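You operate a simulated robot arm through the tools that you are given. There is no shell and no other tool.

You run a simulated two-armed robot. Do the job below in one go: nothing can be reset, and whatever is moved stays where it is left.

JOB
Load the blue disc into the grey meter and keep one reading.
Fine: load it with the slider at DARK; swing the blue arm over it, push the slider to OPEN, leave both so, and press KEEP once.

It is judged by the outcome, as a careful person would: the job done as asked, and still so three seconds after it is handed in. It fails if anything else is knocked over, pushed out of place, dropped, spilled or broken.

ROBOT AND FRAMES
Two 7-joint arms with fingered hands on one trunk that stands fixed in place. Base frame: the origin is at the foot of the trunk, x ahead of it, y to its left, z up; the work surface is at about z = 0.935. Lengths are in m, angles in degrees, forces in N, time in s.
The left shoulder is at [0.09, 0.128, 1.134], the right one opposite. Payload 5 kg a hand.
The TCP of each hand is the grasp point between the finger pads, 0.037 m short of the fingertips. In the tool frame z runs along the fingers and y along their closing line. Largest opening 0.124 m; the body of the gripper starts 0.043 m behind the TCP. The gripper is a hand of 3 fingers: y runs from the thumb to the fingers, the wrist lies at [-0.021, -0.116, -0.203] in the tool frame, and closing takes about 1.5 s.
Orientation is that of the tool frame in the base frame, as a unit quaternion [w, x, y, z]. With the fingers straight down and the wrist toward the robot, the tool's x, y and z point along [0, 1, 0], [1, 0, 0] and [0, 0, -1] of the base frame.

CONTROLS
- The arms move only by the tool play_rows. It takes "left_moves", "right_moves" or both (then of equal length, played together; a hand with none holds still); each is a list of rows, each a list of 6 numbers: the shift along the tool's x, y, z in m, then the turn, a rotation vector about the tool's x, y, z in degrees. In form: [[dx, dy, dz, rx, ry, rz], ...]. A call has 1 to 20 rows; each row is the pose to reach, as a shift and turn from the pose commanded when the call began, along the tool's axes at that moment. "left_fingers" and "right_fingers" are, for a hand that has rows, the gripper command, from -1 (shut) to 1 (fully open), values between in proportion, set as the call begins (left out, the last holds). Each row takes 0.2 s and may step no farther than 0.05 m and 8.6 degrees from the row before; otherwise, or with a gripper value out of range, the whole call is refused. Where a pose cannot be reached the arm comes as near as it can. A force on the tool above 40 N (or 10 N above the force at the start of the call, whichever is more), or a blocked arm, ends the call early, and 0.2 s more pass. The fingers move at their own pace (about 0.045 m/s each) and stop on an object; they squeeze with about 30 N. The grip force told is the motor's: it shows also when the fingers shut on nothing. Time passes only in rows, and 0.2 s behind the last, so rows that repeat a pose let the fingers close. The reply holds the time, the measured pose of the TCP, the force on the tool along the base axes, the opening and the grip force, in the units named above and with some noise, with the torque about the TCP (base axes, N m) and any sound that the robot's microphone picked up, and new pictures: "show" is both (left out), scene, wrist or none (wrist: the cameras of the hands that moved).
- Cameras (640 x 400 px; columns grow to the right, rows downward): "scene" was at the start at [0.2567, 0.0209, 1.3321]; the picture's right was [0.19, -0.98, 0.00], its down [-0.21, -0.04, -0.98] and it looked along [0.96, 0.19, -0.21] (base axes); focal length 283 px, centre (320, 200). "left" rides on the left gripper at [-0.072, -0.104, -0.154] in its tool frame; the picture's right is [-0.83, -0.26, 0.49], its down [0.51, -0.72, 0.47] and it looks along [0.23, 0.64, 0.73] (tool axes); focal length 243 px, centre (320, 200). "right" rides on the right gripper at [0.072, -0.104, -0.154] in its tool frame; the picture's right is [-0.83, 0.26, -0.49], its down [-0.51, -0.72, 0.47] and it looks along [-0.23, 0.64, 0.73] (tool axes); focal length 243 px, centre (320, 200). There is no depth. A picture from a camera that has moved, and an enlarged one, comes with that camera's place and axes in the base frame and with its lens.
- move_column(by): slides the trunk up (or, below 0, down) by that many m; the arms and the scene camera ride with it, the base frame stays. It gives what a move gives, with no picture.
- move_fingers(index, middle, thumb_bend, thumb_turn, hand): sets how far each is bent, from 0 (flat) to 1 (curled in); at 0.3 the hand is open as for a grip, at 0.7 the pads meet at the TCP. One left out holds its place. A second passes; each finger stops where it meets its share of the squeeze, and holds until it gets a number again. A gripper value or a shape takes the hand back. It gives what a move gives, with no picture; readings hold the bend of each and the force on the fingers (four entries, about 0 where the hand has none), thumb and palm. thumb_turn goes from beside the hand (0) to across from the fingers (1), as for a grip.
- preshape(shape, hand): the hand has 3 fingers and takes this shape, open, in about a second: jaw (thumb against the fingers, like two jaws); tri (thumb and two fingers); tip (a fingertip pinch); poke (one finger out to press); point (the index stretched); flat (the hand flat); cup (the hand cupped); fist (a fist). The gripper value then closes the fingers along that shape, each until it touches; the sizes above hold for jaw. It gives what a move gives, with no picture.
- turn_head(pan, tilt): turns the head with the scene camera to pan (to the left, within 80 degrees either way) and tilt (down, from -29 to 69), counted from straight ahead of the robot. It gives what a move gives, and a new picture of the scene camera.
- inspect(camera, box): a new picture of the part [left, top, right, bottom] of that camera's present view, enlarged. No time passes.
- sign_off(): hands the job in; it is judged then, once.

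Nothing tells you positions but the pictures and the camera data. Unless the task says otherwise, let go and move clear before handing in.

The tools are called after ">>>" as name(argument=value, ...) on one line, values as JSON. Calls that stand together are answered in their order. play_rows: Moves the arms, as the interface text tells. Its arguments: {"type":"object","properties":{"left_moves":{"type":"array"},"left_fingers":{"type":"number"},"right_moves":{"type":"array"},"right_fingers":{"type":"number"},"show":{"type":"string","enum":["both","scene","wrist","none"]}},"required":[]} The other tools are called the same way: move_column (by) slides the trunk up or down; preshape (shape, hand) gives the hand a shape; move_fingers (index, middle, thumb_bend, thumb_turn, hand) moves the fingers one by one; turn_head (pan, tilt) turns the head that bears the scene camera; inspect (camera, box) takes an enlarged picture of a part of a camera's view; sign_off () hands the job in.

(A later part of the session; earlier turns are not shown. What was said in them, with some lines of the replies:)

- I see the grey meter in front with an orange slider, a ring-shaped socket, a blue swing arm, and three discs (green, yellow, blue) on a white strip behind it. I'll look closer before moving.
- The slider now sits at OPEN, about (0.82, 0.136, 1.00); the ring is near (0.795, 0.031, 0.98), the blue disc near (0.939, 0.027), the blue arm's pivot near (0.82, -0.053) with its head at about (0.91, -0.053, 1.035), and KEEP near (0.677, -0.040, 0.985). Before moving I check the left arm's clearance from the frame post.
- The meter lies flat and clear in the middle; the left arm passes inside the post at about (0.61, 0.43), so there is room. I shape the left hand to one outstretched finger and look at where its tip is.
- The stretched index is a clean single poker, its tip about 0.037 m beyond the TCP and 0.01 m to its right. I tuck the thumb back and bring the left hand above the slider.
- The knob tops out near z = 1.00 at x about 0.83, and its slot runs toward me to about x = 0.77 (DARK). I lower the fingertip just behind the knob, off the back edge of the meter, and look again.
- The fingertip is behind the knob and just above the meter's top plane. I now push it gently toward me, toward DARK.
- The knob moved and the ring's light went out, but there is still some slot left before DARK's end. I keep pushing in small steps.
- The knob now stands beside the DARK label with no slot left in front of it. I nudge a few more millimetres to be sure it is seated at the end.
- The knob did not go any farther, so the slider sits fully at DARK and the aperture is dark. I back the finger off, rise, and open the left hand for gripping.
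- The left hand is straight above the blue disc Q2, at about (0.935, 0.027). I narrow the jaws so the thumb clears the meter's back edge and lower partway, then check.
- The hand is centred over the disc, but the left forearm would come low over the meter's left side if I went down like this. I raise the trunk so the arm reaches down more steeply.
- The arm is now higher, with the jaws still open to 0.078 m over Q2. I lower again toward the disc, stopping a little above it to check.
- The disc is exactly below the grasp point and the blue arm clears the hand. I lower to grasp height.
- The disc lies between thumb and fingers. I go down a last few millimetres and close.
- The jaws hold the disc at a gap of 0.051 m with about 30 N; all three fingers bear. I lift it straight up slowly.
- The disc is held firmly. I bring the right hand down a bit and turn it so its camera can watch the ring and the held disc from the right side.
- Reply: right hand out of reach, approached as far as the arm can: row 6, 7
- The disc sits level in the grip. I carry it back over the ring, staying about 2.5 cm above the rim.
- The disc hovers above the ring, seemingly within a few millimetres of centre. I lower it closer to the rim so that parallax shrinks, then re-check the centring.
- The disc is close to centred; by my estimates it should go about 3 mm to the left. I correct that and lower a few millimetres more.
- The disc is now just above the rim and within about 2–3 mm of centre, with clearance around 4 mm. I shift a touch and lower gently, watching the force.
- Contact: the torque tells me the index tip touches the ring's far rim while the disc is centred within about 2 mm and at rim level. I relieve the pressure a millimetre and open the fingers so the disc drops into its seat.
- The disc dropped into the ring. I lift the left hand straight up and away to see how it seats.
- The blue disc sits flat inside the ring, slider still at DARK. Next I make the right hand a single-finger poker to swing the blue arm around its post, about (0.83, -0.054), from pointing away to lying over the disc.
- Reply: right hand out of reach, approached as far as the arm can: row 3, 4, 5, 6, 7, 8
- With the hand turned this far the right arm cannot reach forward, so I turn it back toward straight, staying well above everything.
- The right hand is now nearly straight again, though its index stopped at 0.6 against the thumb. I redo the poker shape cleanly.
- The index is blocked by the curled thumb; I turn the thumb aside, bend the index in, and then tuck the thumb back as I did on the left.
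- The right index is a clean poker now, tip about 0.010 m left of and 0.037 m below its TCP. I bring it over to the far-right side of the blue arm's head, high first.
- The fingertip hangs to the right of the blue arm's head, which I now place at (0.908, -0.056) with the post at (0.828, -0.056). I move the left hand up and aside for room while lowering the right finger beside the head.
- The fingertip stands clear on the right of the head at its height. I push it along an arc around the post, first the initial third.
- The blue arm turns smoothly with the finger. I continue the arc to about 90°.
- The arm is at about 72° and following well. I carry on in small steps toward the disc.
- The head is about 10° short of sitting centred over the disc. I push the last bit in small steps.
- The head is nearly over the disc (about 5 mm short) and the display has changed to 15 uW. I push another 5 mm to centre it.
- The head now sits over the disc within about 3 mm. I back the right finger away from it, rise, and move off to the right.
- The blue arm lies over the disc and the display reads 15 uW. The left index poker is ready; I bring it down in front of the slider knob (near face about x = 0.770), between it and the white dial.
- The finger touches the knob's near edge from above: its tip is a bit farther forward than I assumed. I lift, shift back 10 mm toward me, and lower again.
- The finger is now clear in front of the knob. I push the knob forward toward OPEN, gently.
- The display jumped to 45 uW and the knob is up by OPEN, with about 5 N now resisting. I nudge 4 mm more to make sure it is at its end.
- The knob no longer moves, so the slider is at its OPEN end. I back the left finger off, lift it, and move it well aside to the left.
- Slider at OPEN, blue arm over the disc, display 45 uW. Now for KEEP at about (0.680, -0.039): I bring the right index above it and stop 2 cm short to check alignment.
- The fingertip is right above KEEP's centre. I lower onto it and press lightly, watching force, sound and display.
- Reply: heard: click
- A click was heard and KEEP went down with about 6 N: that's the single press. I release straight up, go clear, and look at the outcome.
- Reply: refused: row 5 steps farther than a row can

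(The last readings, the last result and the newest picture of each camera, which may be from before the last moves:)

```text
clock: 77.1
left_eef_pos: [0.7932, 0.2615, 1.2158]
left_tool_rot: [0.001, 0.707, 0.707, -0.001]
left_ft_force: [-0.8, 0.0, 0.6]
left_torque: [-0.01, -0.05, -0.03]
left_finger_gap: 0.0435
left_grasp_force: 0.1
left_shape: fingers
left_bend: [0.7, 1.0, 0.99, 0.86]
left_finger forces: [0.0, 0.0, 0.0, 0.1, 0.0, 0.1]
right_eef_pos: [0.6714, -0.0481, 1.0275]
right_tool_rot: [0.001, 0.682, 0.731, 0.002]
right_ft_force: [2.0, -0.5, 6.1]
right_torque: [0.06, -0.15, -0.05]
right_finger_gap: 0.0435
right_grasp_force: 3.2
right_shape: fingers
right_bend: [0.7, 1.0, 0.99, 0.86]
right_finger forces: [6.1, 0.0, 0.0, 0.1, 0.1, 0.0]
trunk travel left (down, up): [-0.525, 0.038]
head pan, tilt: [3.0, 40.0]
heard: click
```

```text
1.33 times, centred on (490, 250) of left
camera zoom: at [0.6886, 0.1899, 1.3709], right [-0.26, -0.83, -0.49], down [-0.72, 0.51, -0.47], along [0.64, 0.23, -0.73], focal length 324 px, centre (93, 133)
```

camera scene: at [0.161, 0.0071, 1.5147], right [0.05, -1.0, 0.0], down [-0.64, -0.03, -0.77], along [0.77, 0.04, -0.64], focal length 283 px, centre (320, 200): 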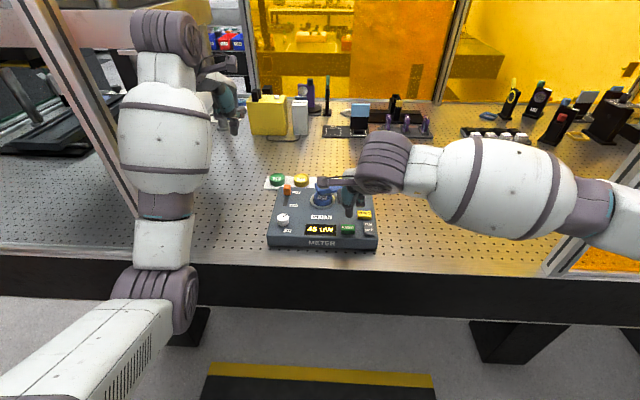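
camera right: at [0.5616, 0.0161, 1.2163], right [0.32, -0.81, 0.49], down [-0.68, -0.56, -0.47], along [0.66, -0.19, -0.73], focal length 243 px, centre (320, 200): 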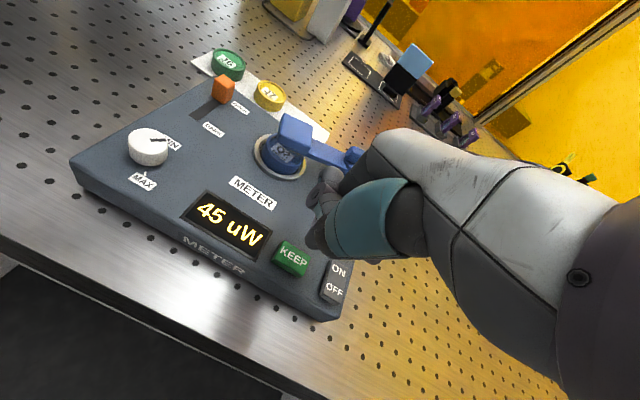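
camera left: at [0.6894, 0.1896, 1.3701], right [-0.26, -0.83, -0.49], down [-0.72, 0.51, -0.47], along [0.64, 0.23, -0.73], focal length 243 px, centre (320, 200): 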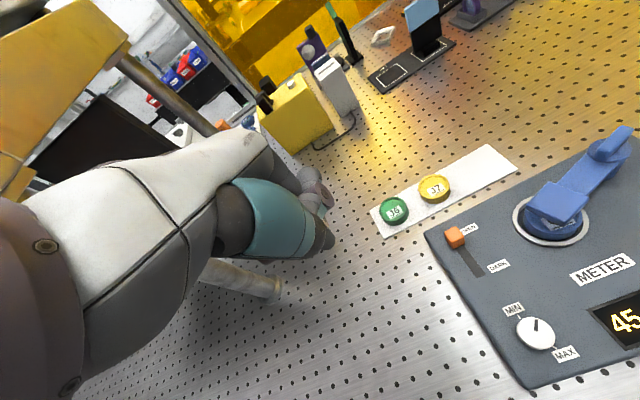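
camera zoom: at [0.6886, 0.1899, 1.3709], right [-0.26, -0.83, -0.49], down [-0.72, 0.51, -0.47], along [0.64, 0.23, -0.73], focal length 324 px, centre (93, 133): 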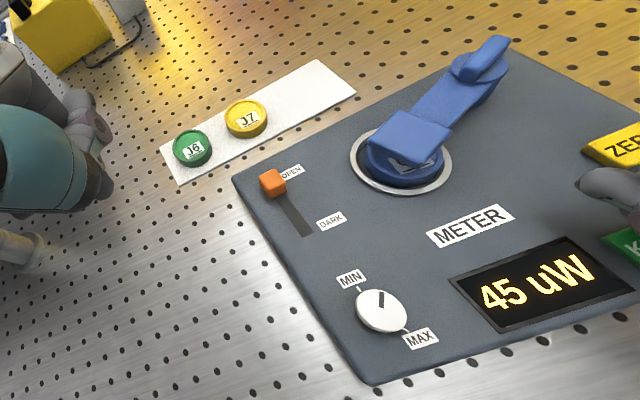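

That call was refused for too large a step and nothing moved, so the finger still rests on KEEP. I release straight up with smaller steps.

>>> play_rows(right_moves=[[0, 0, -0.015, 0, 0, 0], [0, 0, -0.04, 0, 0, 0], [0, 0, -0.08, 0, 0, 0], [-0.02, 0, -0.115, 0, 0, 0], [-0.05, 0, -0.14, 0, 0, 0], [-0.085, 0, -0.165, 0, 0, 0], [-0.12, 0, -0.185, 0, 0, 0], [-0.15, 0, -0.2, 0, 0, 0], [-0.15, 0, -0.2, 0, 0, 0]], show="both")

>>> inspect(camera="scene", box=[250, 160, 390, 260])

>>> inspect(camera="left", box=[340, 100, 640, 400])

```text
clock: 79.1
left_eef_pos: [0.7936, 0.2626, 1.217]
left_tool_rot: [0.001, 0.706, 0.708, -0.001]
left_ft_force: [0.7, 0.4, -0.2]
left_torque: [-0.02, 0.02, -0.04]
left_finger_gap: 0.0437
left_grasp_force: 0.1
left_shape: fingers
left_bend: [0.7, 1.0, 0.99, 0.86]
left_finger forces: [0.0, 0.0, 0.0, 0.0, 0.0, 0.0]
right_eef_pos: [0.6824, -0.198, 1.226]
right_tool_rot: [-0.001, 0.682, 0.732, 0.0]
right_ft_force: [0.2, -0.8, -0.4]
right_torque: [-0.03, 0.01, -0.01]
right_finger_gap: 0.0433
right_grasp_force: 0.1
right_shape: fingers
right_bend: [0.7, 1.0, 0.99, 0.86]
right_finger forces: [0.0, 0.1, 0.0, 0.1, 0.0, 0.0]
trunk travel left (down, up): [-0.525, 0.038]
head pan, tilt: [3.0, 40.0]
camera scene: at [0.1616, 0.0081, 1.5145], right [0.05, -1.0, 0.0], down [-0.64, -0.03, -0.77], along [0.76, 0.04, -0.64], focal length 283 px, centre (320, 200)
camera right: at [0.5727, -0.1324, 1.38], right [0.32, -0.81, 0.49], down [-0.68, -0.56, -0.47], along [0.66, -0.19, -0.73], focal length 243 px, centre (320, 200)
```

scene: 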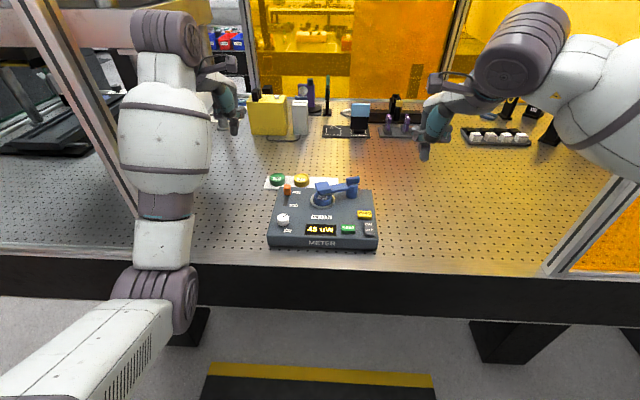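
right: 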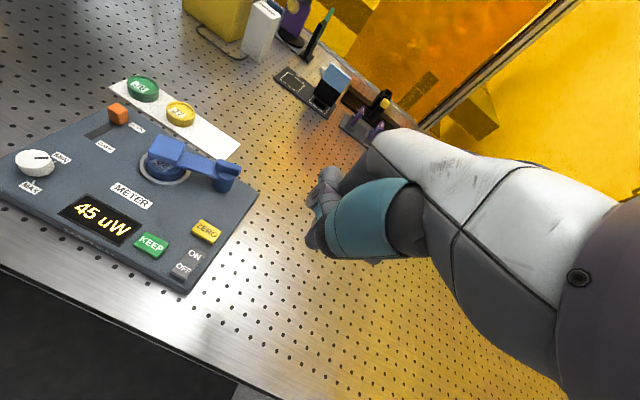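

```text
4.00 times, centred on (320, 210) of scene
camera zoom: at [0.1616, 0.0081, 1.5145], right [0.05, -1.0, 0.0], down [-0.64, -0.03, -0.77], along [0.76, 0.04, -0.64], focal length 1131 px, centre (320, 160)
```

zoom: 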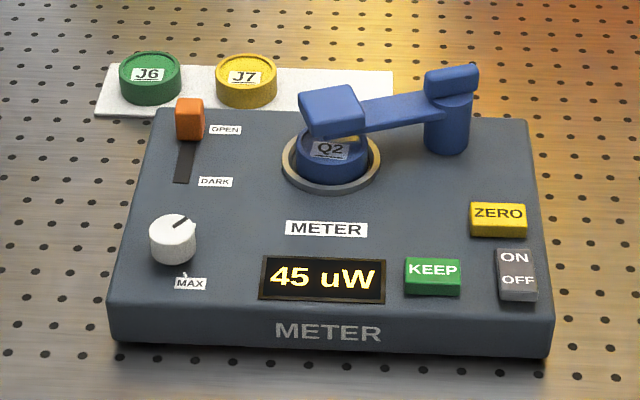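

```text
1.33 times, centred on (490, 250) of left
camera zoom: at [0.6897, 0.1907, 1.3696], right [-0.26, -0.83, -0.49], down [-0.72, 0.51, -0.47], along [0.64, 0.23, -0.73], focal length 324 px, centre (93, 133)
```

zoom: 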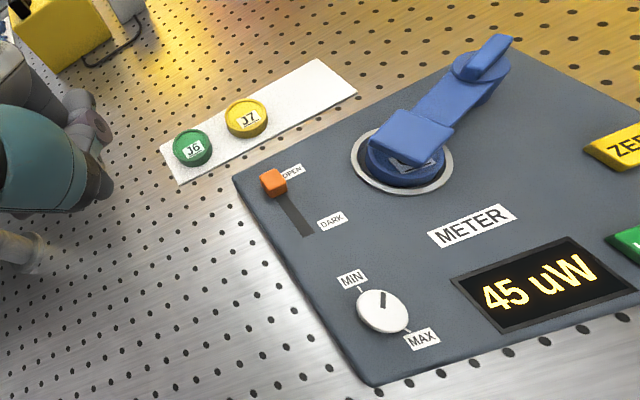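

Everything is as asked: the blue disc Q2 sits in the ring with the blue arm over it and the slider at OPEN. KEEP was pressed once, with one click heard, and the display shows 45 uW. The other discs, the dial and the other buttons look unmoved, and both hands are clear, so I hand it in.

>>> sign_off()

```text
The job is handed in.
```

I loaded the blue disc (Q2) into the grey meter and kept one reading; the display shows 45 uW.

- **Loading:** I pushed the slider to DARK first, then set the disc in the ring, where it sits flat.
- **Arm and slider:** I swung the blue arm over the disc, centred to within about 3 mm by my estimate. I then pushed the slider to its OPEN end and left both there.
- **KEEP:** I pressed it once and heard one click. The display gave no separate sign that the reading was stored, so the click is the only confirmation.

In the last pictures the green and yellow discs, the dial, and the ZERO and ON/OFF buttons look unmoved. Both hands were clear when I handed it in.
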